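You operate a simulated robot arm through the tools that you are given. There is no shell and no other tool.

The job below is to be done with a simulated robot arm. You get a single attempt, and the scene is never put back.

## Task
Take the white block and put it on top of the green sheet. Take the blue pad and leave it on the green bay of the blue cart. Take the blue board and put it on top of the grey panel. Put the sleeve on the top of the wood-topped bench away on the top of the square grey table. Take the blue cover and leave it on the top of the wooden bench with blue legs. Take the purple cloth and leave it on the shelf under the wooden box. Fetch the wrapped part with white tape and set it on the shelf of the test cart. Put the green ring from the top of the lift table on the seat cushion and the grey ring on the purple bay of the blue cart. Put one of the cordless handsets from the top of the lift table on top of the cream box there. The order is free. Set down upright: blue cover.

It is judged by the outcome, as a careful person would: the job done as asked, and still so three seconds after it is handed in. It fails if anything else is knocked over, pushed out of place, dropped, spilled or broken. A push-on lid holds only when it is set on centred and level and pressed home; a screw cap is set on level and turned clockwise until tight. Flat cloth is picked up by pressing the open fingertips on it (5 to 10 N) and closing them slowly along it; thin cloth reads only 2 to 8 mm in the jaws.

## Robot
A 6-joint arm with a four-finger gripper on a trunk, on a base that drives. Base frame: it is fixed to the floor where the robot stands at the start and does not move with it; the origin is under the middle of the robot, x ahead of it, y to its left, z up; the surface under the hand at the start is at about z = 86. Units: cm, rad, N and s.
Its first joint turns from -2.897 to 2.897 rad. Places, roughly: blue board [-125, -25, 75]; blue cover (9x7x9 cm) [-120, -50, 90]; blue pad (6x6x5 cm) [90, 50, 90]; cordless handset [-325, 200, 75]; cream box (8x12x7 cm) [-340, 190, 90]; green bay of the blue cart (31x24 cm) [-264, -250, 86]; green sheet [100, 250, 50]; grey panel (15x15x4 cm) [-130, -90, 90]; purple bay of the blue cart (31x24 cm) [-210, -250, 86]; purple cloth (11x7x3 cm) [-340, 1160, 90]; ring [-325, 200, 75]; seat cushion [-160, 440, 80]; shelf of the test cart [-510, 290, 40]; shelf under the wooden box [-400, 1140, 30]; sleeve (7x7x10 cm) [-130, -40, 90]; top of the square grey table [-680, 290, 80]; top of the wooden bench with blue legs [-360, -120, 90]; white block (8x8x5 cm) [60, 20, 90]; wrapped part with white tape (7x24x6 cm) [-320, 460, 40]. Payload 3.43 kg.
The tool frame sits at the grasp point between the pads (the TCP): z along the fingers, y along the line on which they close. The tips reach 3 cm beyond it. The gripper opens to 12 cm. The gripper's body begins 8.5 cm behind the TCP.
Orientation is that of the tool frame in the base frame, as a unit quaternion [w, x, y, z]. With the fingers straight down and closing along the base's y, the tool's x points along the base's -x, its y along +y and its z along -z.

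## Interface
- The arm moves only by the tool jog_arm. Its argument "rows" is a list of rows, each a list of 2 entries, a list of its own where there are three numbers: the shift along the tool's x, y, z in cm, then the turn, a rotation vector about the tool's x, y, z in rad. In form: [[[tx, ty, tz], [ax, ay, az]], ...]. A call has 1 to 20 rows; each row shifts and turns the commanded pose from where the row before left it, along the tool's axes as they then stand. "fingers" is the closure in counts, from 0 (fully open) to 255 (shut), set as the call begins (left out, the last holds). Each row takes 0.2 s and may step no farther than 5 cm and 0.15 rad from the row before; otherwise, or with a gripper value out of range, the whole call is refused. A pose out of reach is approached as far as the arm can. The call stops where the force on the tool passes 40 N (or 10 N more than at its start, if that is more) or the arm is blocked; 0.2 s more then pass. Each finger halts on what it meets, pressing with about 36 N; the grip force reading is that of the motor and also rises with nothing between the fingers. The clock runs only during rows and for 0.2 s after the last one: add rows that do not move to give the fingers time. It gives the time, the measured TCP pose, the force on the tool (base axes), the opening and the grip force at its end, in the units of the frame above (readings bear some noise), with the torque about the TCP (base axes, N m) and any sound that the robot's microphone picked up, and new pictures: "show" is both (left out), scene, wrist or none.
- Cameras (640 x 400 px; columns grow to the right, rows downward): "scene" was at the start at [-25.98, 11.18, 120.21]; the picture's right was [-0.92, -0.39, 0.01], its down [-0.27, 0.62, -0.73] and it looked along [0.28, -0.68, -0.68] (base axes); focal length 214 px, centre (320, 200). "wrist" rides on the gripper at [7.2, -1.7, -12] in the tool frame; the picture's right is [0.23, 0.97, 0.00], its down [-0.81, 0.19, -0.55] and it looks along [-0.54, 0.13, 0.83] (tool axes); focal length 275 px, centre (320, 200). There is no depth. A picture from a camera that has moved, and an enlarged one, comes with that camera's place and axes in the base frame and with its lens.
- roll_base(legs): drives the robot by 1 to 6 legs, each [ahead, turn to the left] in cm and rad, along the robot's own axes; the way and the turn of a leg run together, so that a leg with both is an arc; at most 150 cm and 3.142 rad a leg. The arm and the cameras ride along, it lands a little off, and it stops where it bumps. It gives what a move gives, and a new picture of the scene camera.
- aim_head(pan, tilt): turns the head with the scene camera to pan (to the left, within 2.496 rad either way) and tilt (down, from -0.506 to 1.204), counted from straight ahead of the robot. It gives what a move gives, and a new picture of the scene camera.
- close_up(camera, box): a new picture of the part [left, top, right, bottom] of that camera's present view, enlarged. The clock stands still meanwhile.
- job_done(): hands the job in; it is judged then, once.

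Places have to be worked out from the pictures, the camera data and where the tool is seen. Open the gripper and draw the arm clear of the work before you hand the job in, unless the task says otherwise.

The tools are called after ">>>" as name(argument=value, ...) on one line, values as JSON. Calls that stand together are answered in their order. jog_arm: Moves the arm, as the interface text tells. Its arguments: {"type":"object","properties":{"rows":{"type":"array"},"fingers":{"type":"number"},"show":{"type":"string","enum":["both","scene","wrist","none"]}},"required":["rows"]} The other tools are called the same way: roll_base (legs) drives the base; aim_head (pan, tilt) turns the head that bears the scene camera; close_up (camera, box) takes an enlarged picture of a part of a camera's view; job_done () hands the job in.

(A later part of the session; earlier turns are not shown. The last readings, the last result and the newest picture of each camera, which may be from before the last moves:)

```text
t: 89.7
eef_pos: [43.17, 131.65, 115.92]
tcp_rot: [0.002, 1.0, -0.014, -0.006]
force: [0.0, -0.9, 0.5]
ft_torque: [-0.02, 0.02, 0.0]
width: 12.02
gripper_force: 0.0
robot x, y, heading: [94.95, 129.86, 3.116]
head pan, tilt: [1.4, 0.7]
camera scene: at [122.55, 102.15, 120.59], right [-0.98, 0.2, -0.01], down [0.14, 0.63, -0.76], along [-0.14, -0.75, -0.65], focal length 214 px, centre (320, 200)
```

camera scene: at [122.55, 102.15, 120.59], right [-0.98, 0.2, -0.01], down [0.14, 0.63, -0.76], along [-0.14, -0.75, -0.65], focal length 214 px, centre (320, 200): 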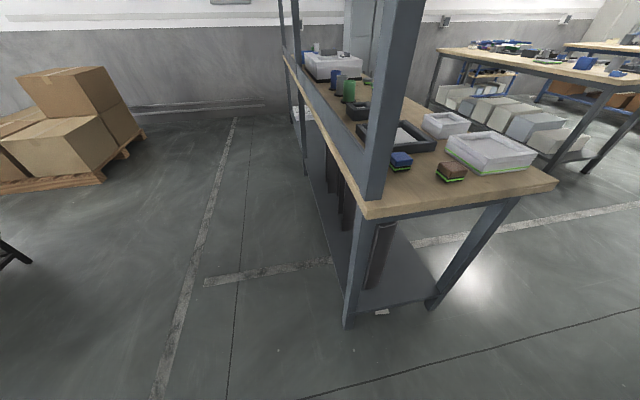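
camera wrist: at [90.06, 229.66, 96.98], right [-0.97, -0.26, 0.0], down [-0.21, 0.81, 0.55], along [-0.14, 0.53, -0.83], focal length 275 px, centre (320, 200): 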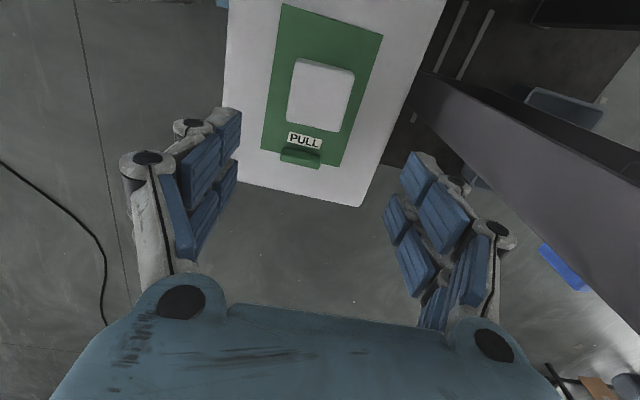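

The pad sits near a post at the bench's far corner (~(102, 69)), so I'll stand a bit farther along -x and face it diagonally: drive ahead 28 cm, then turn left about 1.9 rad.

>>> roll_base(legs=[[28, 0], [0, 1.9]])

>>> aim_head(pan=0.2, tilt=0.6)

>>> jog_arm(rows=[[[0, 0, 0], [0, 0, 0]]], show="wrist")

```text
t: 96.8
eef_pos: [81.67, 81.47, 115.88]
tcp_rot: [0.005, 0.6, 0.8, -0.003]
force: [0.8, 0.5, -1.2]
ft_torque: [0.0, -0.02, 0.01]
width: 12.01
gripper_force: 0.0
robot x, y, heading: [66.17, 131.25, -1.288]
head pan, tilt: [1.4, 0.7]
camera scene: at [84.67, 165.47, 120.59], right [0.11, -0.99, -0.01], down [-0.64, -0.06, -0.76], along [0.76, 0.09, -0.65], focal length 214 px, centre (320, 200)
```

scene: 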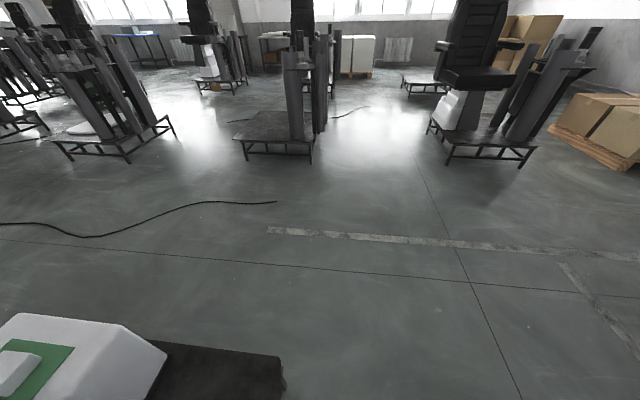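

```text
t: 98.2
eef_pos: [81.22, 82.97, 116.53]
tcp_rot: [0.01, 0.6, 0.8, -0.007]
force: [0.2, -0.5, 1.0]
ft_torque: [0.02, 0.0, 0.05]
width: 12.01
gripper_force: 0.0
robot x, y, heading: [66.11, 130.92, -1.287]
head pan, tilt: [0.201, 0.6]
camera scene: at [80.35, 156.69, 121.36], right [-0.88, -0.47, 0.0], down [-0.27, 0.51, -0.82], along [0.38, -0.72, -0.58], focal length 214 px, centre (320, 200)
```

scene: 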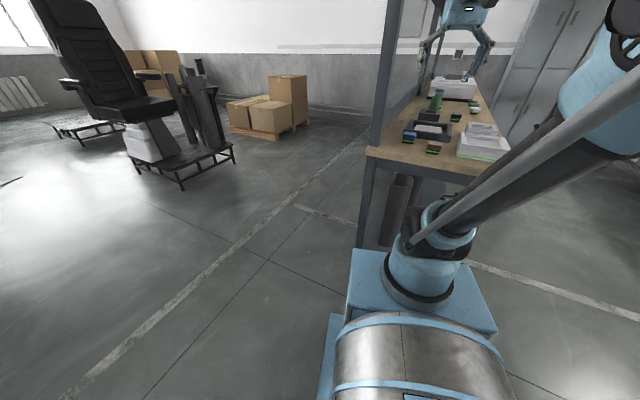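

```text
t: 98.6
eef_pos: [81.28, 82.83, 116.43]
tcp_rot: [0.011, 0.601, 0.799, -0.007]
force: [-0.1, 0.3, -0.3]
ft_torque: [0.0, 0.06, 0.0]
width: 12.01
gripper_force: 0.1
robot x, y, heading: [65.5, 130.94, -1.287]
head pan, tilt: [0.201, 0.6]
camera wrist: at [77.44, 89.47, 128.23], right [0.87, 0.49, 0.0], down [0.41, -0.71, 0.57], along [0.28, -0.5, -0.82], focal length 275 px, centre (320, 200)
```

wrist: 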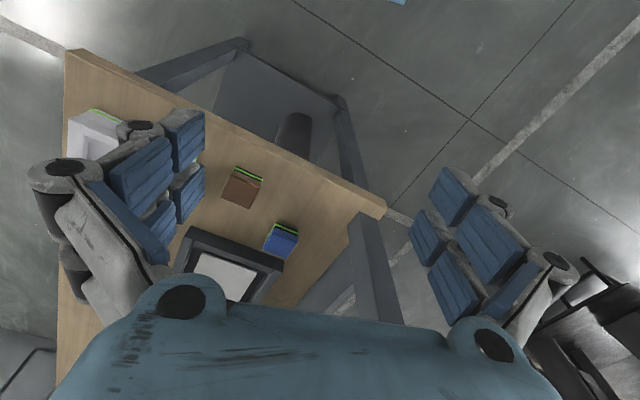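

The pad reads about (88.5, 54.8). I'll level the hand, square it so the jaws close along x, move over the pad at this height and look.

>>> jog_arm(rows=[[[0, 0, 0], [0, 0.026, 0]], [[0, 0, 0], [0, 0, 0.142]], [[0, 0, 0], [0, 0, 0.141]], [[-4.6, 1.2, 0], [0, 0, 0]], [[-4.6, 1.2, 0], [0, 0, 0]], [[-4.6, 1.2, 0], [0, 0, 0]], [[-4.6, 1.2, 0], [0, 0, 0]], [[-4.6, 1.2, 0], [0, 0, 0]], [[-4.6, 1.0, 0], [0, 0, 0]], [[0, 0, 5], [0, 0, 0]], [[0, 0, 5], [0, 0, 0]], [[0, 0, 0], [0, 0, 0]]], fingers=64, show="both")

```text
t: 101.2
eef_pos: [88.22, 55.15, 106.42]
tcp_rot: [-0.001, 0.707, 0.707, 0.001]
force: [-0.2, 1.1, -0.2]
ft_torque: [-0.02, 0.0, -0.01]
width: 8.96
gripper_force: 0.1
robot x, y, heading: [65.94, 130.62, -1.284]
head pan, tilt: [0.201, 0.6]
camera scene: at [80.35, 156.67, 121.36], right [-0.88, -0.47, 0.0], down [-0.27, 0.51, -0.82], along [0.38, -0.72, -0.58], focal length 214 px, centre (320, 200)
camera wrist: at [86.38, 62.2, 118.36], right [0.97, 0.23, 0.0], down [0.19, -0.81, 0.55], along [0.13, -0.54, -0.83], focal length 275 px, centre (320, 200)
```

scene: 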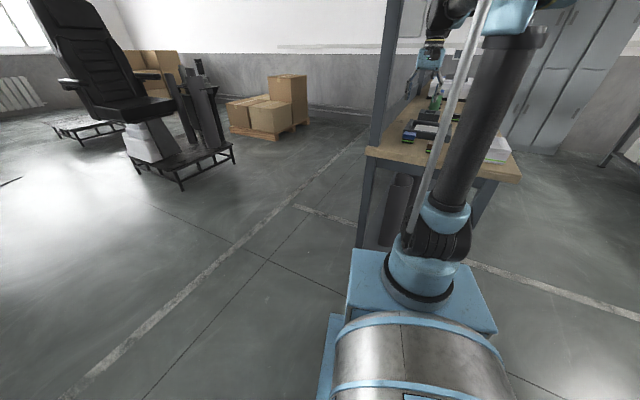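
wrist: 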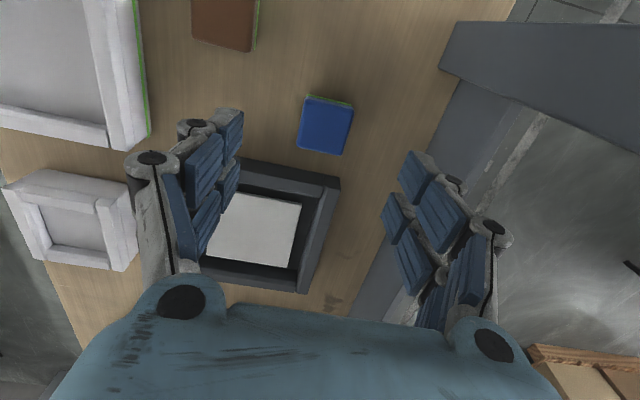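

The pad's top is about x 86.8–91.5, y 50.4–56, centre (89.1, 53.2). I'll trim, descend to z≈89.5 and check before closing.

>>> jog_arm(rows=[[[-1.9, 0.9, 3], [0, 0, 0]], [[0, 0, 5], [0, 0, 0]], [[0, 0, 5], [0, 0, 0]], [[0, 0, 3.7], [0, 0, 0]], [[0, 0, 0], [0, 0, 0]]], show="wrist")

```text
t: 102.4
eef_pos: [89.22, 53.51, 89.55]
tcp_rot: [0.0, 0.708, 0.707, 0.001]
force: [-0.2, 0.5, -0.1]
ft_torque: [-0.01, -0.01, -0.02]
width: 9.0
gripper_force: 0.1
robot x, y, heading: [66.32, 131.31, -1.286]
head pan, tilt: [0.201, 0.6]
camera wrist: at [87.42, 60.51, 101.55], right [0.97, 0.23, 0.0], down [0.19, -0.81, 0.55], along [0.13, -0.54, -0.83], focal length 275 px, centre (320, 200)
```

wrist: 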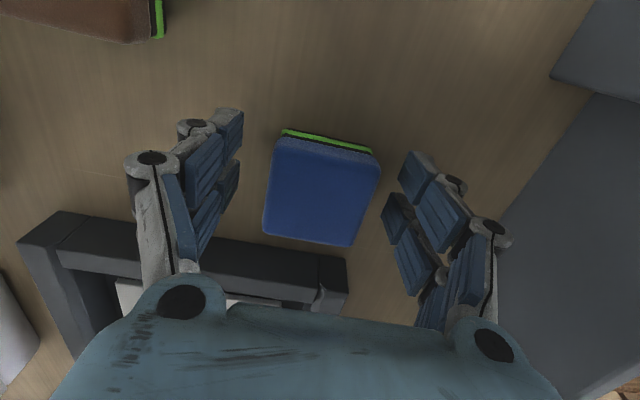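

The pad is between the pads of the fingers; closing now and then lifting.

>>> jog_arm(rows=[[[0, 0, 0], [0, 0, 0]], [[0, 0, 0], [0, 0, 0]], [[0, 0, 0], [0, 0, 0]], [[0, 0, 0], [0, 0, 0]]], fingers=255, show="none")

>>> jog_arm(rows=[[[0, 0, -3], [0, 0, 0]], [[0, 0, -5], [0, 0, 0]], [[0, 0, -5], [0, 0, 0]], [[0, 0, -5], [0, 0, 0]], [[0, 0, -5], [0, 0, 0]], [[0, 0, -4], [0, 0, 0]], [[0, 0, 0], [0, 0, 0]]], show="wrist")

```text
t: 103.4
eef_pos: [89.2, 53.41, 89.59]
tcp_rot: [-0.001, 0.707, 0.707, 0.0]
force: [2.2, -0.7, 9.5]
ft_torque: [-0.07, -0.03, 0.0]
width: 5.2
gripper_force: 36.0
robot x, y, heading: [66.17, 131.02, -1.286]
head pan, tilt: [0.201, 0.6]
```

```text
t: 105.0
eef_pos: [89.2, 53.54, 116.81]
tcp_rot: [-0.001, 0.707, 0.707, 0.001]
force: [-0.3, -0.3, -0.3]
ft_torque: [-0.03, -0.02, -0.04]
width: 5.25
gripper_force: 36.4
robot x, y, heading: [66.01, 130.84, -1.281]
head pan, tilt: [0.201, 0.6]
camera wrist: at [87.32, 60.56, 128.9], right [0.97, 0.23, 0.0], down [0.19, -0.81, 0.55], along [0.13, -0.54, -0.83], focal length 275 px, centre (320, 200)
```

wrist: 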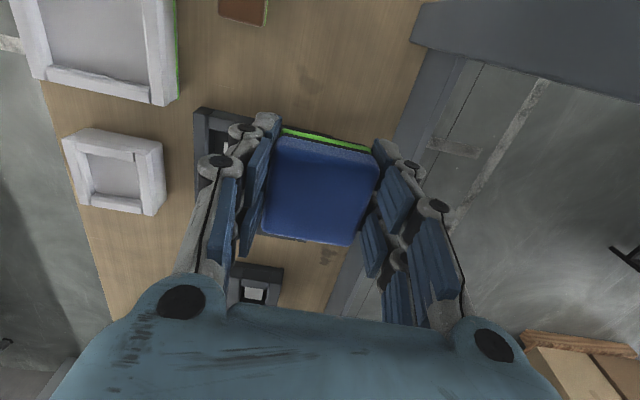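

The pad is held (5.2 cm) with its underside about 3.5 cm below the TCP. I'll draw the hand in, realign it with the robot, then drive back west through the gap between the two benches.

>>> jog_arm(rows=[[[4.4, -1.3, 0], [0, 0, 0]], [[4.4, -1.3, 0], [0, 0, 0]], [[4.4, -1.3, 0], [0, 0, 0]], [[4.4, -1.3, 0], [0, 0, 0]], [[4.4, -1.3, 0], [0, 0, 0]], [[4.4, -1.3, 0], [0, 0, 0]], [[0, 0, 0], [0, 0, -0.142]], [[0, 0, 0], [0, 0, -0.141]], [[0, 0, 0], [0, 0, 0]]], show="none")

>>> roll_base(legs=[[0, -1.88], [78, 0], [0, 1.6], [95, 0]])

>>> aim_head(pan=-1.4, tilt=0.5)

```text
t: 107.0
eef_pos: [81.27, 79.72, 116.69]
tcp_rot: [0.0, 0.6, 0.8, 0.0]
force: [0.1, -0.1, -0.3]
ft_torque: [0.0, -0.02, 0.03]
width: 5.21
gripper_force: 36.0
robot x, y, heading: [66.2, 131.25, -1.29]
head pan, tilt: [0.201, 0.6]
```

```text
t: 125.5
eef_pos: [-12.06, -12.54, 116.73]
tcp_rot: [0.0, 0.708, 0.706, 0.001]
force: [-0.9, -0.5, -0.9]
ft_torque: [-0.01, 0.01, -0.03]
width: 5.23
gripper_force: 35.8
robot x, y, heading: [-12.15, 41.1, -1.571]
head pan, tilt: [0.201, 0.6]
camera scene: at [8.72, 61.76, 121.36], right [-0.98, -0.2, 0.0], down [-0.11, 0.56, -0.82], along [0.17, -0.8, -0.58], focal length 214 px, centre (320, 200)
```

scene: 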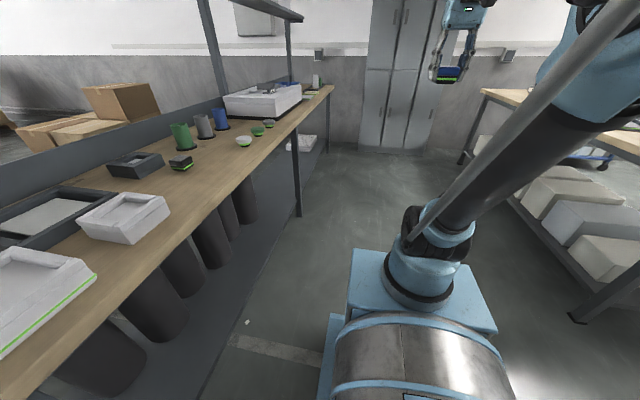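

```text
t: 127.1
eef_pos: [-12.08, -11.13, 117.28]
tcp_rot: [0.004, 0.709, 0.706, -0.003]
force: [0.6, -0.7, -1.1]
ft_torque: [-0.03, 0.01, -0.02]
width: 5.24
gripper_force: 36.1
robot x, y, heading: [-12.32, 41.08, -1.567]
head pan, tilt: [-1.4, 0.499]
camera scene: at [-2.01, 68.84, 122.36], right [-0.17, 0.98, 0.01], down [0.47, 0.09, -0.88], along [-0.86, -0.14, -0.48], focal length 214 px, centre (320, 200)
```

scene: 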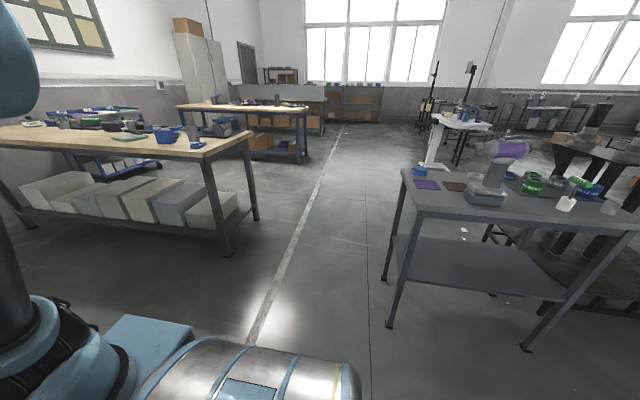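

I'm at (-12, 41). The gap westward between the bench (ends y≈-20) and the grey table (starts y≈92) is clear, so I'll turn right and drive along y≈40 to about x=-237.

>>> roll_base(legs=[[0, -1.575], [150, 0], [75, 0]])

>>> aim_head(pan=1.4, tilt=0.5)

```text
t: 142.8
eef_pos: [-290.74, 42.71, 117.31]
tcp_rot: [0.001, 1.0, -0.01, -0.005]
force: [0.7, -0.1, -0.7]
ft_torque: [0.0, -0.01, 0.01]
width: 5.25
gripper_force: 36.2
robot x, y, heading: [-238.34, 41.6, 3.124]
head pan, tilt: [-1.4, 0.499]
camera scene: at [-210.7, 31.36, 122.36], right [0.99, 0.15, 0.01], down [0.09, -0.47, -0.88], along [-0.13, 0.87, -0.48], focal length 214 px, centre (320, 200)
```

scene: 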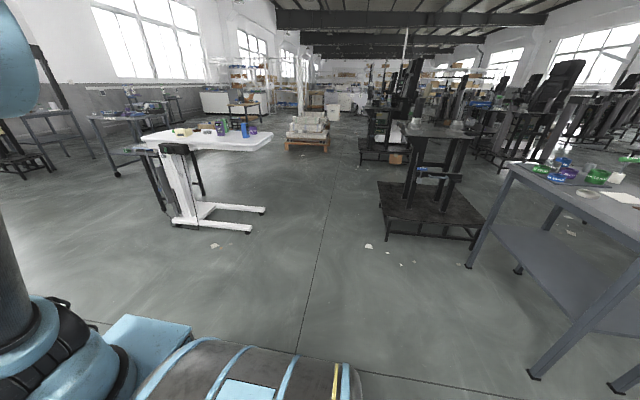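

```text
t: 145.2
eef_pos: [-289.35, 42.61, 117.9]
tcp_rot: [0.001, 1.0, -0.011, -0.012]
force: [0.3, -0.2, 0.2]
ft_torque: [0.01, -0.02, 0.0]
width: 5.24
gripper_force: 35.8
robot x, y, heading: [-238.79, 42.17, 3.127]
head pan, tilt: [1.4, 0.499]
camera scene: at [-211.0, 13.43, 122.36], right [-0.98, 0.19, -0.01], down [0.1, 0.47, -0.88], along [-0.16, -0.86, -0.48], focal length 214 px, centre (320, 200)
```

scene: 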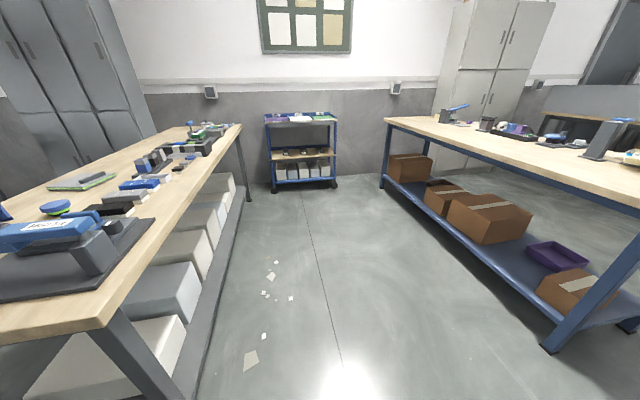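

The blue cart is straight down the aisle against the wall: its front is about y=-237, spanning x -195 to -280. I'll turn left and drive down the aisle to y≈-170.

>>> roll_base(legs=[[0, 1.585], [150, 0], [62, 0]])

>>> aim_head(pan=-0.1, tilt=0.55)

>>> jog_arm(rows=[[[0, 0, 0], [0, 0, 0]]], show="wrist")

```text
t: 160.3
eef_pos: [-234.73, -221.95, 117.97]
tcp_rot: [0.009, 0.704, 0.711, -0.008]
force: [-0.3, 0.2, 0.0]
ft_torque: [0.02, 0.01, -0.01]
width: 5.25
gripper_force: 36.0
robot x, y, heading: [-235.49, -171.34, -1.556]
head pan, tilt: [1.4, 0.499]
camera scene: at [-207.81, -143.04, 122.36], right [-0.16, -0.99, -0.01], down [-0.47, 0.09, -0.88], along [0.87, -0.13, -0.48], focal length 214 px, centre (320, 200)
```

scene: 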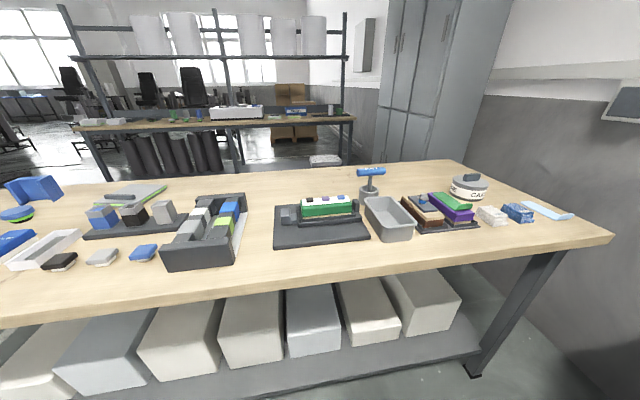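

```text
t: 161.9
eef_pos: [-234.65, -220.48, 118.55]
tcp_rot: [0.013, 0.703, 0.711, -0.012]
force: [-0.4, -0.1, -0.1]
ft_torque: [0.0, 0.01, 0.0]
width: 5.25
gripper_force: 36.2
robot x, y, heading: [-235.48, -171.14, -1.553]
head pan, tilt: [-0.099, 0.55]
camera scene: at [-217.55, -150.57, 121.81], right [-1.0, 0.08, 0.0], down [0.04, 0.53, -0.85], along [-0.07, -0.84, -0.53], focal length 214 px, centre (320, 200)
```

scene: 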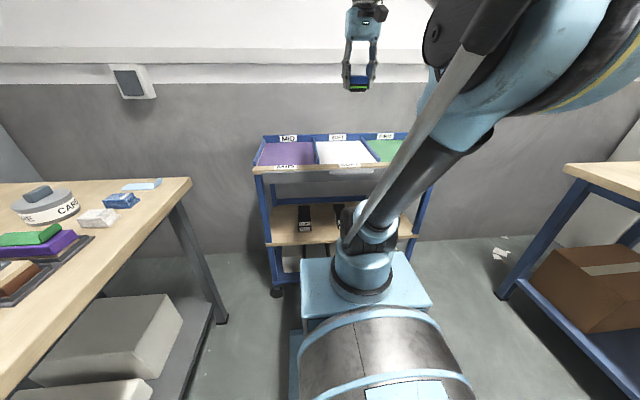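

```text
t: 162.3
eef_pos: [-234.59, -220.44, 118.45]
tcp_rot: [0.013, 0.703, 0.711, -0.012]
force: [-0.4, -0.3, 0.4]
ft_torque: [-0.01, 0.0, 0.02]
width: 5.23
gripper_force: 35.9
robot x, y, heading: [-235.66, -171.04, -1.552]
head pan, tilt: [-0.099, 0.55]
camera wrist: at [-236.56, -213.02, 130.25], right [0.97, 0.24, -0.01], down [0.2, -0.79, 0.58], along [0.13, -0.57, -0.81], focal length 275 px, centre (320, 200)
```

wrist: 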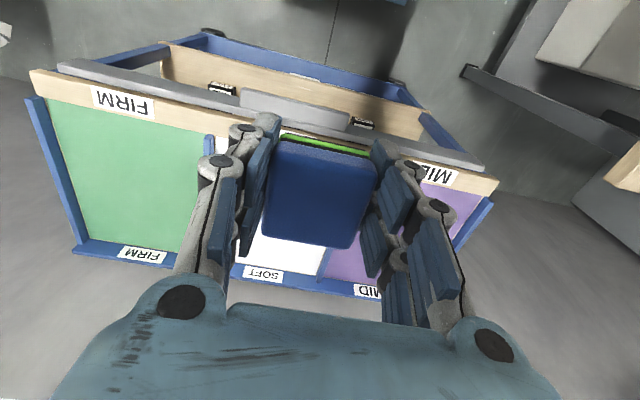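

The wrist view puts the green bay's middle at about (-264.5, -249). I'll level the hand, move over it and come down partway.

>>> jog_arm(rows=[[[0, 0, 0], [0, 0.035, 0]], [[-3.15, -3.3, 0], [0, 0, 0]], [[-3.15, -3.3, 0], [0, 0, 0]], [[-3.15, -3.3, 0], [0, 0, 0]], [[-3.15, -3.3, 0], [0, 0, 0]], [[-3.15, -3.3, 0], [0, 0, 0]], [[-3.15, -3.3, 0], [0, 0, 0]], [[-3.15, -3.3, 0], [0, 0, 0]], [[-3.15, -3.3, 0], [0, 0, 0]], [[-3.15, -3.3, 0], [0, 0, 0]], [[0, 0, 5], [0, 0, 0]], [[0, 0, 5], [0, 0, 0]], [[0, 0, 5], [0, 0, 0]], [[0, 0, 5], [0, 0, 0]], [[0, 0, 0], [0, 0, 0]]], show="both")

```text
t: 165.6
eef_pos: [-264.01, -248.98, 98.35]
tcp_rot: [0.0, 0.704, 0.711, 0.0]
force: [0.2, 0.2, -0.6]
ft_torque: [0.03, 0.0, 0.0]
width: 5.23
gripper_force: 35.9
robot x, y, heading: [-235.73, -171.34, -1.556]
head pan, tilt: [-0.099, 0.55]
camera scene: at [-217.56, -150.58, 121.81], right [-1.0, 0.08, 0.0], down [0.04, 0.53, -0.85], along [-0.07, -0.84, -0.53], focal length 214 px, centre (320, 200)
camera wrist: at [-265.83, -241.82, 110.23], right [0.97, 0.24, 0.0], down [0.2, -0.81, 0.55], along [0.13, -0.54, -0.83], focal length 275 px, centre (320, 200)
```

scene: 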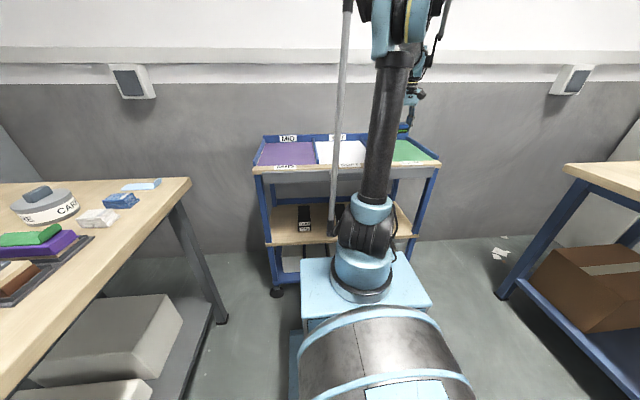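
wrist: 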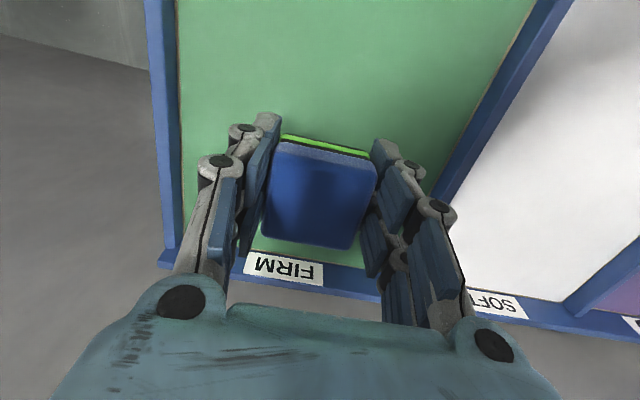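

The pad is centred in the bay (x -277…-250, back rail y≈-268). Lowering to just above the surface, then touching down gently.

>>> jog_arm(rows=[[[0, 0, 4], [0, 0, 0]], [[0, 0, 2.8], [0, 0, 0]], [[0, 0, 0.8], [0, 0, 0]], [[0, 0, 0], [0, 0, 0]]], show="wrist")

>>> jog_arm(rows=[[[0, 0, 0.5], [0, 0, 0]], [[0, 0, 0], [0, 0, 0]]], show="none")

```text
t: 166.6
eef_pos: [-263.86, -249.09, 90.7]
tcp_rot: [0.001, 0.703, 0.711, 0.0]
force: [-0.1, -0.3, -1.1]
ft_torque: [-0.01, 0.0, 0.0]
width: 5.22
gripper_force: 36.3
robot x, y, heading: [-235.54, -171.26, -1.555]
head pan, tilt: [-0.099, 0.55]
camera wrist: at [-265.84, -242.04, 102.81], right [0.97, 0.24, 0.0], down [0.2, -0.81, 0.55], along [0.13, -0.54, -0.83], focal length 275 px, centre (320, 200)
```

wrist: 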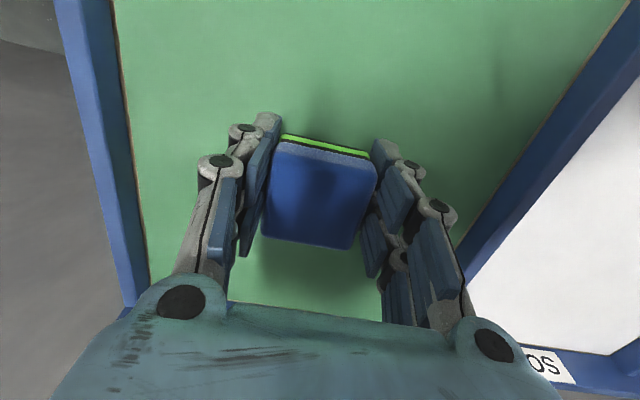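

```text
t: 167.2
eef_pos: [-263.93, -249.13, 90.34]
tcp_rot: [0.0, 0.704, 0.711, 0.001]
force: [0.0, -0.1, -0.7]
ft_torque: [-0.03, -0.02, 0.0]
width: 5.18
gripper_force: 36.1
robot x, y, heading: [-235.61, -170.75, -1.556]
head pan, tilt: [-0.099, 0.55]
```

>>> jog_arm(rows=[[[0, 0, 0.4], [0, 0, 0]], [[0, 0, 0.3], [0, 0, 0]], [[0, 0, 0], [0, 0, 0]]], show="none")

```text
t: 167.9
eef_pos: [-264.02, -249.14, 89.75]
tcp_rot: [0.001, 0.703, 0.711, 0.001]
force: [-0.4, -1.0, -0.4]
ft_torque: [0.04, -0.03, -0.01]
width: 5.24
gripper_force: 36.0
robot x, y, heading: [-235.09, -171.38, -1.559]
head pan, tilt: [-0.099, 0.55]
```

Still no contact at z=89.75; continuing down in tenths.

>>> jog_arm(rows=[[[0, 0, 0.3], [0, 0, 0]], [[0, 0, 0.3], [0, 0, 0]], [[0, 0, 0], [0, 0, 0]]], show="none")

```text
t: 168.5
eef_pos: [-264.02, -248.15, 90.38]
tcp_rot: [0.005, 0.703, 0.711, -0.004]
force: [-0.3, -3.2, -2.0]
ft_torque: [0.19, -0.05, 0.02]
width: 5.25
gripper_force: 35.7
robot x, y, heading: [-235.28, -171.05, -1.554]
head pan, tilt: [-0.099, 0.55]
stopped in row 2: the force on the tool passed its limit at 48 N (the readings are from after the stop); the commanded pose is now the measured one
```

Contact came near z≈89.4 and the arm backed off to 90.4. I'll re-level, go down to about 89.7 and release just at the surface.

>>> jog_arm(rows=[[[0, 0, 0.3], [0, 0.0127, 0]], [[0, 0, 0.3], [0, 0, 0]], [[0, 0, 0.15], [0, 0, 0]], [[0, 0, 0], [0, 0, 0]]], show="none")

```text
t: 169.5
eef_pos: [-263.9, -248.1, 89.6]
tcp_rot: [0.0, 0.703, 0.711, 0.0]
force: [-0.5, -0.2, 1.3]
ft_torque: [-0.01, 0.04, -0.05]
width: 5.24
gripper_force: 36.2
robot x, y, heading: [-235.61, -171.16, -1.557]
head pan, tilt: [-0.099, 0.55]
```

Just at the surface now (z 89.6). Opening and rising.

>>> jog_arm(rows=[[[0, 0, 0], [0, 0, 0]], [[0, 0, 0], [0, 0, 0]], [[0, 0, -2], [0, 0, 0]], [[0, 0, -5], [0, 0, 0]], [[0, 0, -5], [0, 0, 0]], [[0, 0, -5], [0, 0, 0]], [[0, 0, -5], [0, 0, 0]], [[0, 0, -5], [0, 0, 0]], [[0, 0, 0], [0, 0, 0]]], fingers=90, show="wrist")

```text
t: 171.5
eef_pos: [-264.13, -248.11, 116.69]
tcp_rot: [0.001, 0.703, 0.711, 0.0]
force: [0.2, 0.4, -0.1]
ft_torque: [-0.02, 0.02, -0.05]
width: 7.78
gripper_force: 0.1
robot x, y, heading: [-235.68, -171.17, -1.56]
head pan, tilt: [-0.099, 0.55]
camera wrist: at [-265.94, -241.06, 128.61], right [0.97, 0.24, 0.0], down [0.2, -0.81, 0.55], along [0.13, -0.54, -0.83], focal length 275 px, centre (320, 200)
```

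wrist: 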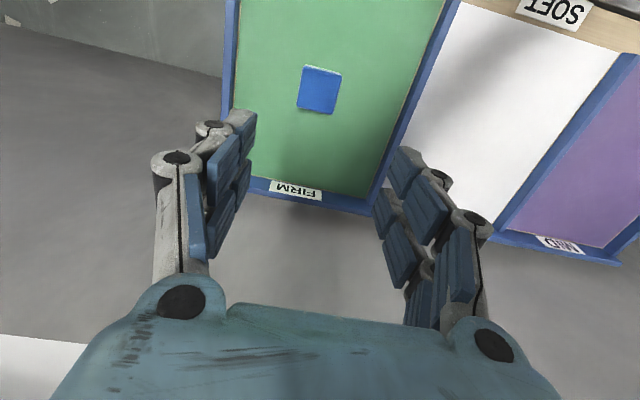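

The blue pad rests in the green bay. Now I'll draw the hand in and reverse out of the aisle, then head round to the east side of the wood-topped bench for the board, cover and sleeve.

>>> jog_arm(rows=[[[3, 3.6, 0], [0, 0, 0]], [[3, 3.6, 0], [0, 0, 0]], [[3, 3.6, 0], [0, 0, 0]], [[3, 3.6, 0], [0, 0, 0]], [[3, 3.6, 0], [0, 0, 0]], [[3, 3.6, 0], [0, 0, 0]], [[3, 3.6, 0], [0, 0, 0]], [[3, 3.6, 0], [0, 0, 0]], [[0, 0, 0], [0, 0, 0]]], fingers=0, show="none")

>>> roll_base(legs=[[-150, 0], [-62, 0], [0, 1.56]])

```text
t: 173.5
eef_pos: [-235.36, -223.93, 116.71]
tcp_rot: [0.001, 0.703, 0.711, -0.001]
force: [0.4, -0.1, 0.5]
ft_torque: [0.01, 0.01, 0.01]
width: 12.0
gripper_force: 0.0
robot x, y, heading: [-235.4, -171.77, -1.55]
head pan, tilt: [-0.099, 0.55]
```

```text
t: 188.5
eef_pos: [-185.06, 41.18, 116.67]
tcp_rot: [0.0, 0.02, 1.0, 0.001]
force: [-0.1, 0.1, 0.2]
ft_torque: [0.04, 0.02, 0.0]
width: 12.0
gripper_force: 0.1
robot x, y, heading: [-237.82, 42.81, -0.033]
head pan, tilt: [-0.099, 0.55]
camera scene: at [-257.44, 61.45, 121.81], right [-0.13, -0.99, 0.0], down [-0.53, 0.07, -0.85], along [0.84, -0.11, -0.53], focal length 214 px, centre (320, 200)
```

scene: 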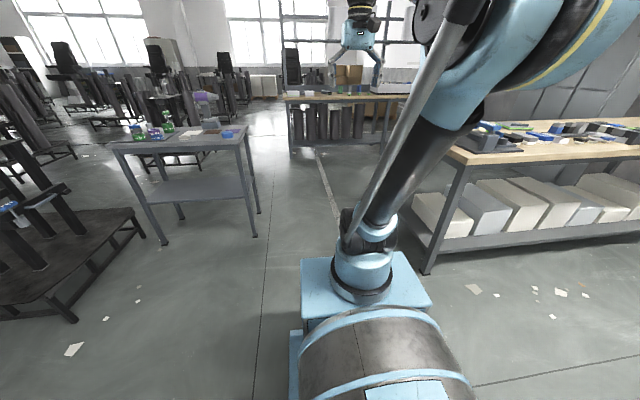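

Heading is -0.03 at (-238, 43). I'll correct, drive east to x≈-58, turn right and drive to y≈-48 alongside the bench.

>>> roll_base(legs=[[0, 0.03], [150, 0], [30, 0], [0, -1.571], [90, 0]])

>>> aim_head(pan=-1.5, tilt=0.75)

```text
t: 206.8
eef_pos: [-53.61, -97.53, 117.32]
tcp_rot: [0.004, 0.702, 0.712, -0.004]
force: [-0.6, 0.2, -0.7]
ft_torque: [0.02, -0.03, 0.02]
width: 11.98
gripper_force: 0.1
robot x, y, heading: [-54.65, -46.43, -1.557]
head pan, tilt: [-0.099, 0.55]
camera scene: at [-36.67, -25.68, 121.81], right [-1.0, 0.08, 0.0], down [0.04, 0.53, -0.85], along [-0.07, -0.84, -0.53], focal length 214 px, centre (320, 200)
```

scene: 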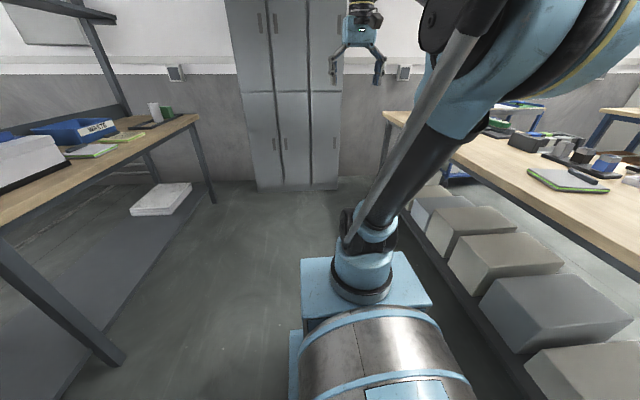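

```text
t: 208.3
eef_pos: [-53.57, -96.14, 117.83]
tcp_rot: [0.008, 0.702, 0.712, -0.009]
force: [-0.4, 0.4, -0.7]
ft_torque: [0.02, 0.01, 0.02]
width: 11.99
gripper_force: 0.2
robot x, y, heading: [-54.33, -46.11, -1.554]
head pan, tilt: [-1.499, 0.75]
camera scene: at [-44.17, -17.44, 120.18], right [-0.09, 1.0, 0.01], down [0.68, 0.07, -0.73], along [-0.73, -0.05, -0.68], focal length 214 px, centre (320, 200)
```

scene: 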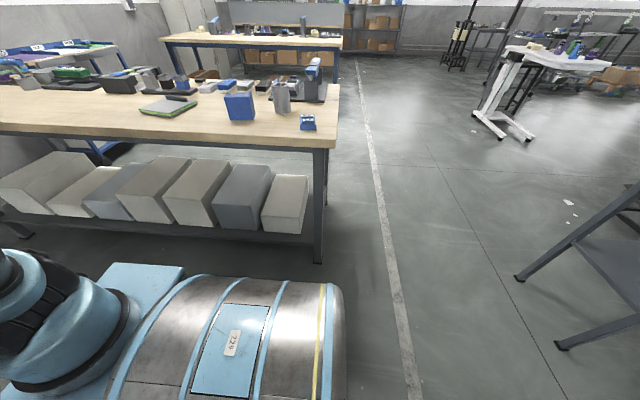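

From here the board is near (-122, -28), the cover (-124, -54), the sleeve (-136, -41) and the panel (-128, -86). Let me enlarge that part.

>>> close_up(camera="scene", box=[120, 50, 350, 150])

```text
2.78 times, centred on (235, 100) of scene
camera zoom: at [-44.17, -17.44, 120.18], right [-0.09, 1.0, 0.01], down [0.68, 0.07, -0.73], along [-0.73, -0.05, -0.68], focal length 597 px, centre (556, 478)
```

zoom: 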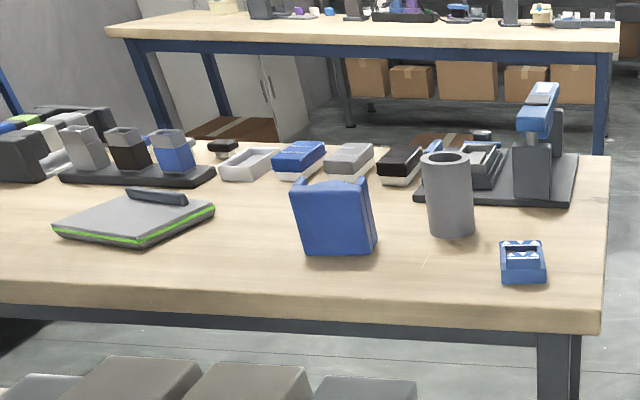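

The board is a small blue item, the panel a folder-like slab, the cover an open blue box. I'll swing the arm to the right over the board, turning the tool with it.

>>> jog_arm(rows=[[[0, 0, 0], [0, 0.024, 0]], [[0, -4.9, 0], [0, 0, 0.098]], [[0, -4.9, 0], [0, 0, 0.098]], [[0, -4.9, 0], [0, 0, 0.098]], [[0, -4.9, 0], [0, 0, 0.098]], [[0, -4.9, 0], [0, 0, 0.098]], [[0, -4.9, 0], [0, 0, 0.098]], [[0, -4.9, 0], [0, 0, 0.098]], [[0, -4.9, 0], [0, 0, 0.098]], [[0, -4.9, 0], [0, 0, 0.098]], [[0, -4.9, 0], [0, 0, 0.098]], [[0, -4.9, 0], [0, 0, 0.098]], [[0, -4.9, 0], [0, 0, 0.098]], [[0, -4.9, 0], [0, 0, 0.098]], [[0, -4.9, 0], [0, 0, 0.098]], [[0, -4.9, 0], [0, 0, 0.098]], [[0, -4.9, 0], [0, 0, 0.098]], [[0, -4.9, 0], [0, 0, 0]], [[0, 0, 0], [0, 0, 0]]], show="both")

```text
t: 212.3
eef_pos: [-106.81, -44.65, 117.97]
tcp_rot: [0.0, 1.0, 0.009, -0.001]
force: [0.4, 0.9, -0.1]
ft_torque: [0.0, 0.01, -0.02]
width: 11.98
gripper_force: 0.0
robot x, y, heading: [-54.72, -46.29, -1.555]
head pan, tilt: [-1.499, 0.75]
camera scene: at [-44.18, -17.42, 120.18], right [-0.09, 1.0, 0.01], down [0.68, 0.07, -0.73], along [-0.73, -0.05, -0.68], focal length 214 px, centre (320, 200)
camera wrist: at [-99.81, -42.92, 130.03], right [0.25, -0.97, 0.0], down [-0.81, -0.21, 0.55], along [-0.54, -0.14, -0.83], focal length 275 px, centre (320, 200)
```

scene: 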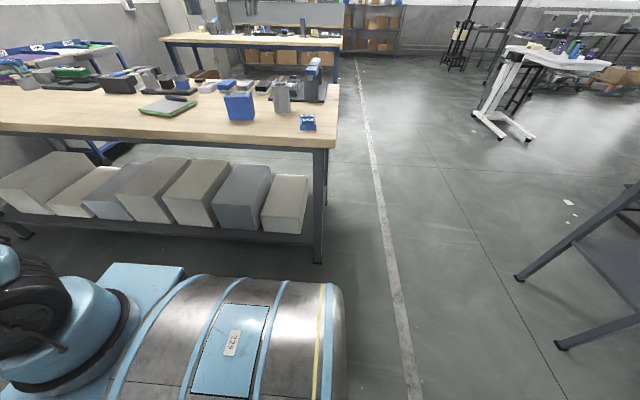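
wrist: 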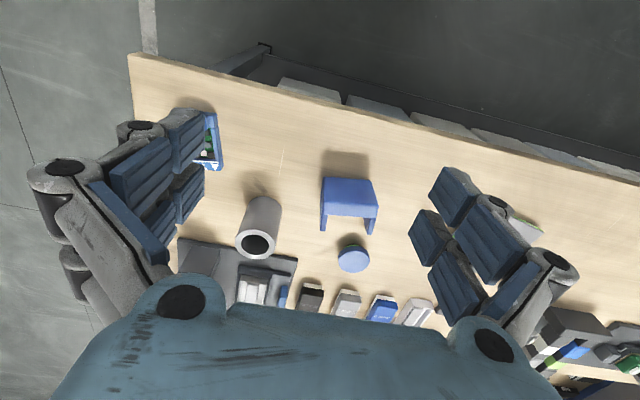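

The board reads about (-121, -30). Moving over it and down a bit to see it clearly.

>>> jog_arm(rows=[[[-2.9, -3.1, 0], [0, 0, 0]], [[-2.9, -3.1, 0], [0, 0, 0]], [[-2.9, -3.1, 0], [0, 0, 0]], [[-2.9, -3.1, 0], [0, 0, 0]], [[-2.9, -3.1, 0], [0, 0, 0]], [[0, 0, 5], [0, 0, 0]], [[0, 0, 5], [0, 0, 0]], [[0, 0, 0], [0, 0, 0]]], show="wrist")

```text
t: 214.1
eef_pos: [-121.37, -29.53, 107.96]
tcp_rot: [0.0, 1.0, 0.009, 0.0]
force: [-0.2, 0.4, 0.2]
ft_torque: [0.01, 0.0, 0.02]
width: 12.0
gripper_force: 0.0
robot x, y, heading: [-54.83, -46.52, -1.554]
head pan, tilt: [-1.499, 0.75]
camera wrist: at [-114.39, -27.79, 119.91], right [0.25, -0.97, 0.0], down [-0.81, -0.21, 0.55], along [-0.54, -0.14, -0.83], focal length 275 px, centre (320, 200)
```

wrist: 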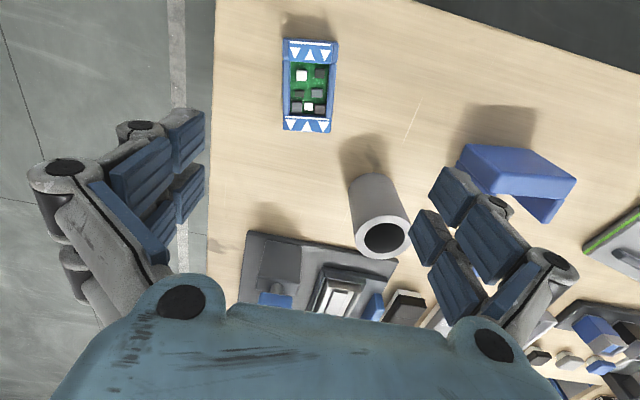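

The board is about 9 × 5.5 cm, centred near (-120.9, -28.3) and turned ~12° with its long axis along x. I'll align the jaws across its short side and descend partway.

>>> jog_arm(rows=[[[0.5, -1.2, 0], [0, 0, -0.1]], [[0, 0, 4], [0, 0, -0.09]], [[0, 0, 4], [0, 0, 0]], [[0, 0, 4], [0, 0, 0]], [[0, 0, 0], [0, 0, 0]]], fingers=75, show="wrist")

```text
t: 215.3
eef_pos: [-120.92, -28.04, 95.96]
tcp_rot: [0.001, 0.995, 0.103, 0.0]
force: [-0.5, -0.8, 0.0]
ft_torque: [0.02, -0.04, -0.01]
width: 8.46
gripper_force: 0.0
robot x, y, heading: [-54.58, -46.27, -1.561]
head pan, tilt: [-1.499, 0.75]
camera wrist: at [-114.48, -25.0, 107.96], right [0.43, -0.9, 0.0], down [-0.75, -0.35, 0.55], along [-0.5, -0.24, -0.83], focal length 275 px, centre (320, 200)
```

wrist: 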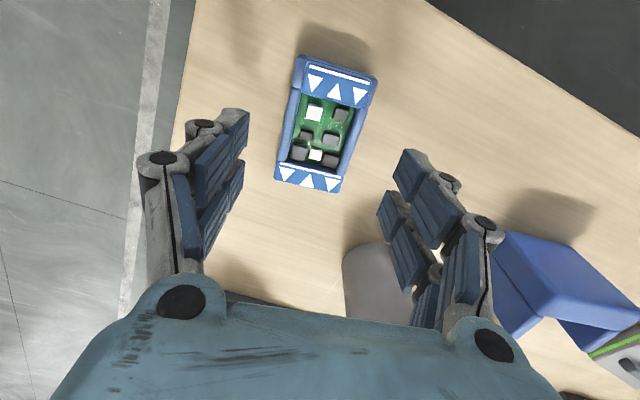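

The jaws line up with the board. Descending to z≈89.8 and closing.

>>> jog_arm(rows=[[[-0.3, 0, 3], [0, 0, 0]], [[0, 0, 3.2], [0, 0, 0]], [[0, 0, 0], [0, 0, 0]]], show="wrist")

>>> jog_arm(rows=[[[0, 0, 0], [0, 0, 0]], [[0, 0, 0], [0, 0, 0]], [[0, 0, 0], [0, 0, 0]], [[0, 0, 0], [0, 0, 0]]], fingers=255, show="wrist")

```text
t: 216.1
eef_pos: [-121.31, -28.14, 89.75]
tcp_rot: [0.0, 0.995, 0.104, 0.0]
force: [-0.1, 0.5, -0.5]
ft_torque: [-0.02, 0.03, 0.01]
width: 8.46
gripper_force: 0.0
robot x, y, heading: [-54.11, -46.23, -1.549]
head pan, tilt: [-1.499, 0.75]
camera wrist: at [-114.69, -25.19, 101.71], right [0.43, -0.91, 0.0], down [-0.75, -0.35, 0.55], along [-0.5, -0.24, -0.83], focal length 275 px, centre (320, 200)
```

wrist: 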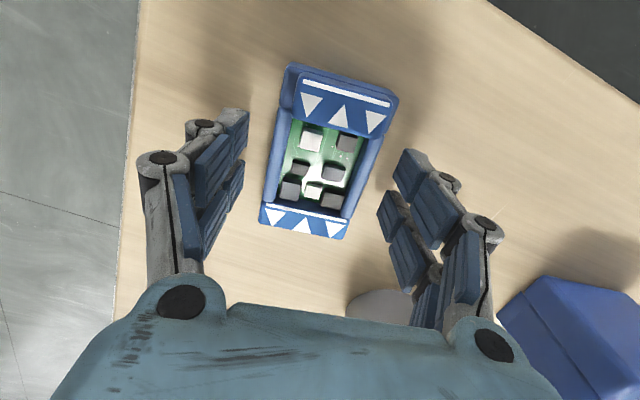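

```text
t: 217.1
eef_pos: [-121.23, -28.32, 89.77]
tcp_rot: [0.0, 0.995, 0.104, 0.0]
force: [0.3, 0.7, 3.5]
ft_torque: [-0.13, 0.12, -0.01]
width: 5.74
gripper_force: 36.1
robot x, y, heading: [-55.13, -46.24, -1.553]
head pan, tilt: [-1.499, 0.75]
camera wrist: at [-114.68, -25.18, 101.74], right [0.43, -0.91, 0.0], down [-0.75, -0.35, 0.55], along [-0.5, -0.24, -0.83], focal length 275 px, centre (320, 200)
```

wrist: 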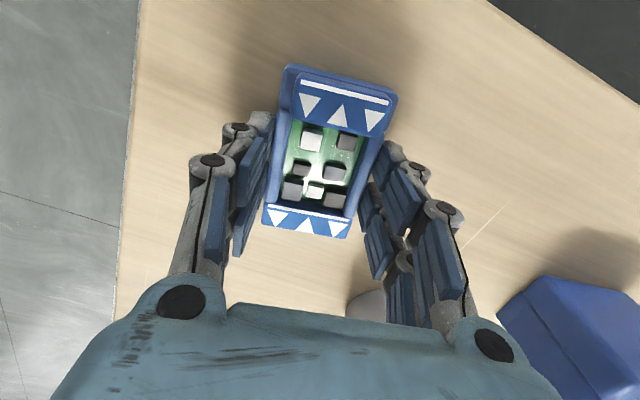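

The board is held (5.7 cm). Lifting and moving over toward the panel to view it.

>>> jog_arm(rows=[[[0, 0, -3], [0, 0, 0]], [[0, 0, -5], [0, 0, 0]], [[0, 0, -5], [0, 0, 0]], [[0, 0, -5], [0, 0, 0]], [[0, 0, -4], [0, 0, 0]], [[-1.4, 4.6, 0], [0, 0, 0]], [[-1.4, 4.6, 0], [0, 0, 0]], [[-1.4, 4.6, 0], [0, 0, 0]], [[-1.4, 4.6, 0], [0, 0, 0]], [[-1.4, 4.6, 0], [0, 0, 0]], [[-1.4, 4.6, 0], [0, 0, 0]], [[-1.4, 4.6, 0], [0, 0, 0]], [[-1.4, 4.6, 0], [0, 0, 0]], [[-1.4, 4.6, 0], [0, 0, 0]], [[-1.4, 4.6, 0], [0, 0, 0]], [[0, 0, 0], [0, 0, 0]]], show="both")

```text
t: 220.5
eef_pos: [-125.5, -76.12, 111.76]
tcp_rot: [0.0, 0.995, 0.102, 0.0]
force: [0.3, -0.2, -1.7]
ft_torque: [-0.02, 0.0, -0.01]
width: 5.75
gripper_force: 36.0
robot x, y, heading: [-54.52, -45.9, -1.552]
head pan, tilt: [-1.499, 0.75]
camera scene: at [-44.16, -17.44, 120.18], right [-0.09, 1.0, 0.01], down [0.68, 0.07, -0.73], along [-0.73, -0.05, -0.68], focal length 214 px, centre (320, 200)
camera wrist: at [-119.0, -73.06, 123.7], right [0.42, -0.91, 0.0], down [-0.75, -0.35, 0.55], along [-0.5, -0.23, -0.83], focal length 275 px, centre (320, 200)
```

scene: 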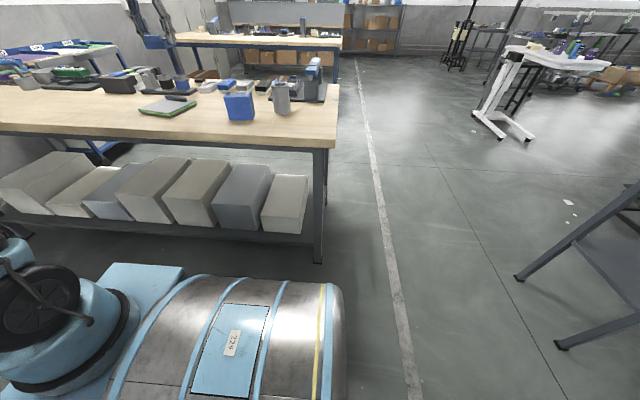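
wrist: 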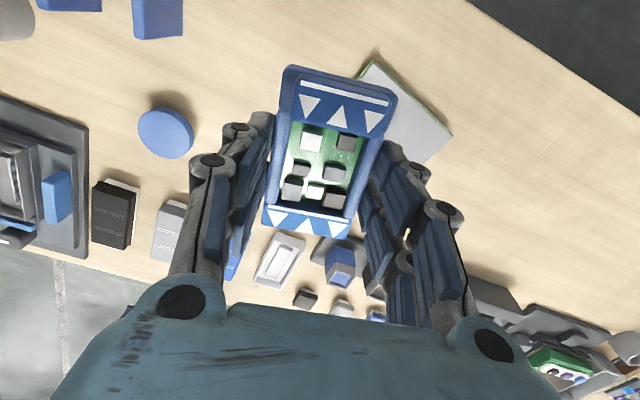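

The panel is partly hidden behind the board, so I'll enlarge the scene view of it to get its outline.

>>> close_up(camera="scene", box=[125, 75, 221, 135])

```text
6.67 times, centred on (173, 105) of scene
camera zoom: at [-44.16, -17.44, 120.18], right [-0.09, 1.0, 0.01], down [0.68, 0.07, -0.73], along [-0.73, -0.05, -0.68], focal length 1430 px, centre (1300, 833)
```

zoom: 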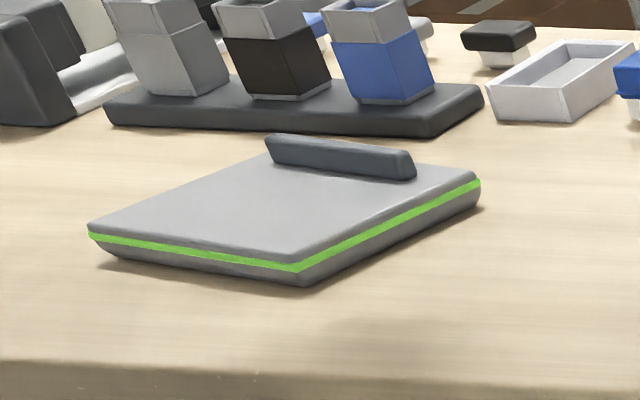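

The panel's slab top is at about z=88 with corners near (-125,-97), (-121,-81), (-134,-77), (-138,-93); its grip bar runs along the far edge. I'll turn the board so its long side runs parallel to that bar and bring it over the flat part near (-128, -87.5).

>>> jog_arm(rows=[[[-1.87, 4.0, 0], [0, 0, 0]], [[-1.87, 4.0, 0], [0, 0, 0]], [[-1.87, 4.0, 0], [0, 0, 0]], [[0, 0, 0], [0, 0, -0.138]], [[0, 0, 0], [0, 0, -0.138]], [[0, 0, 0], [0, 0, -0.138]], [[0, 0, 0], [0, 0, -0.138]], [[0, 0, 0], [0, 0, -0.138]], [[0, 0, 0], [0, 0, -0.138]], [[0, 0, 0], [0, 0, -0.138]], [[0, 0, 0], [0, 0, -0.138]], [[0, 0, 0], [0, 0, 0]]], show="wrist")

```text
t: 223.1
eef_pos: [-128.56, -89.04, 111.74]
tcp_rot: [0.0, 0.792, 0.61, 0.001]
force: [0.0, 0.1, -1.3]
ft_torque: [-0.03, -0.01, 0.0]
width: 5.72
gripper_force: 35.8
robot x, y, heading: [-54.93, -46.21, -1.553]
head pan, tilt: [-1.499, 0.75]
camera wrist: at [-128.42, -81.73, 123.69], right [1.0, -0.03, 0.0], down [-0.02, -0.83, 0.55], along [-0.01, -0.55, -0.83], focal length 275 px, centre (320, 200)
```

wrist: 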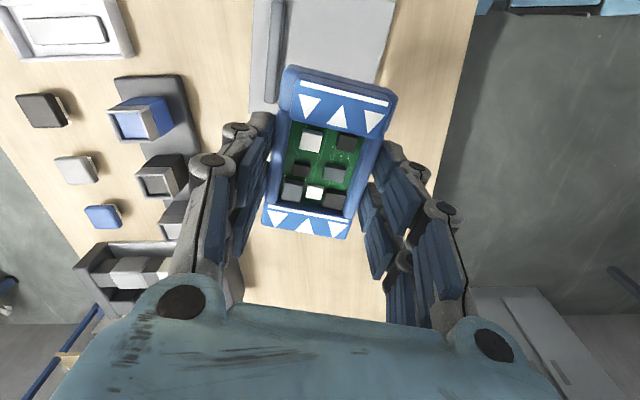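

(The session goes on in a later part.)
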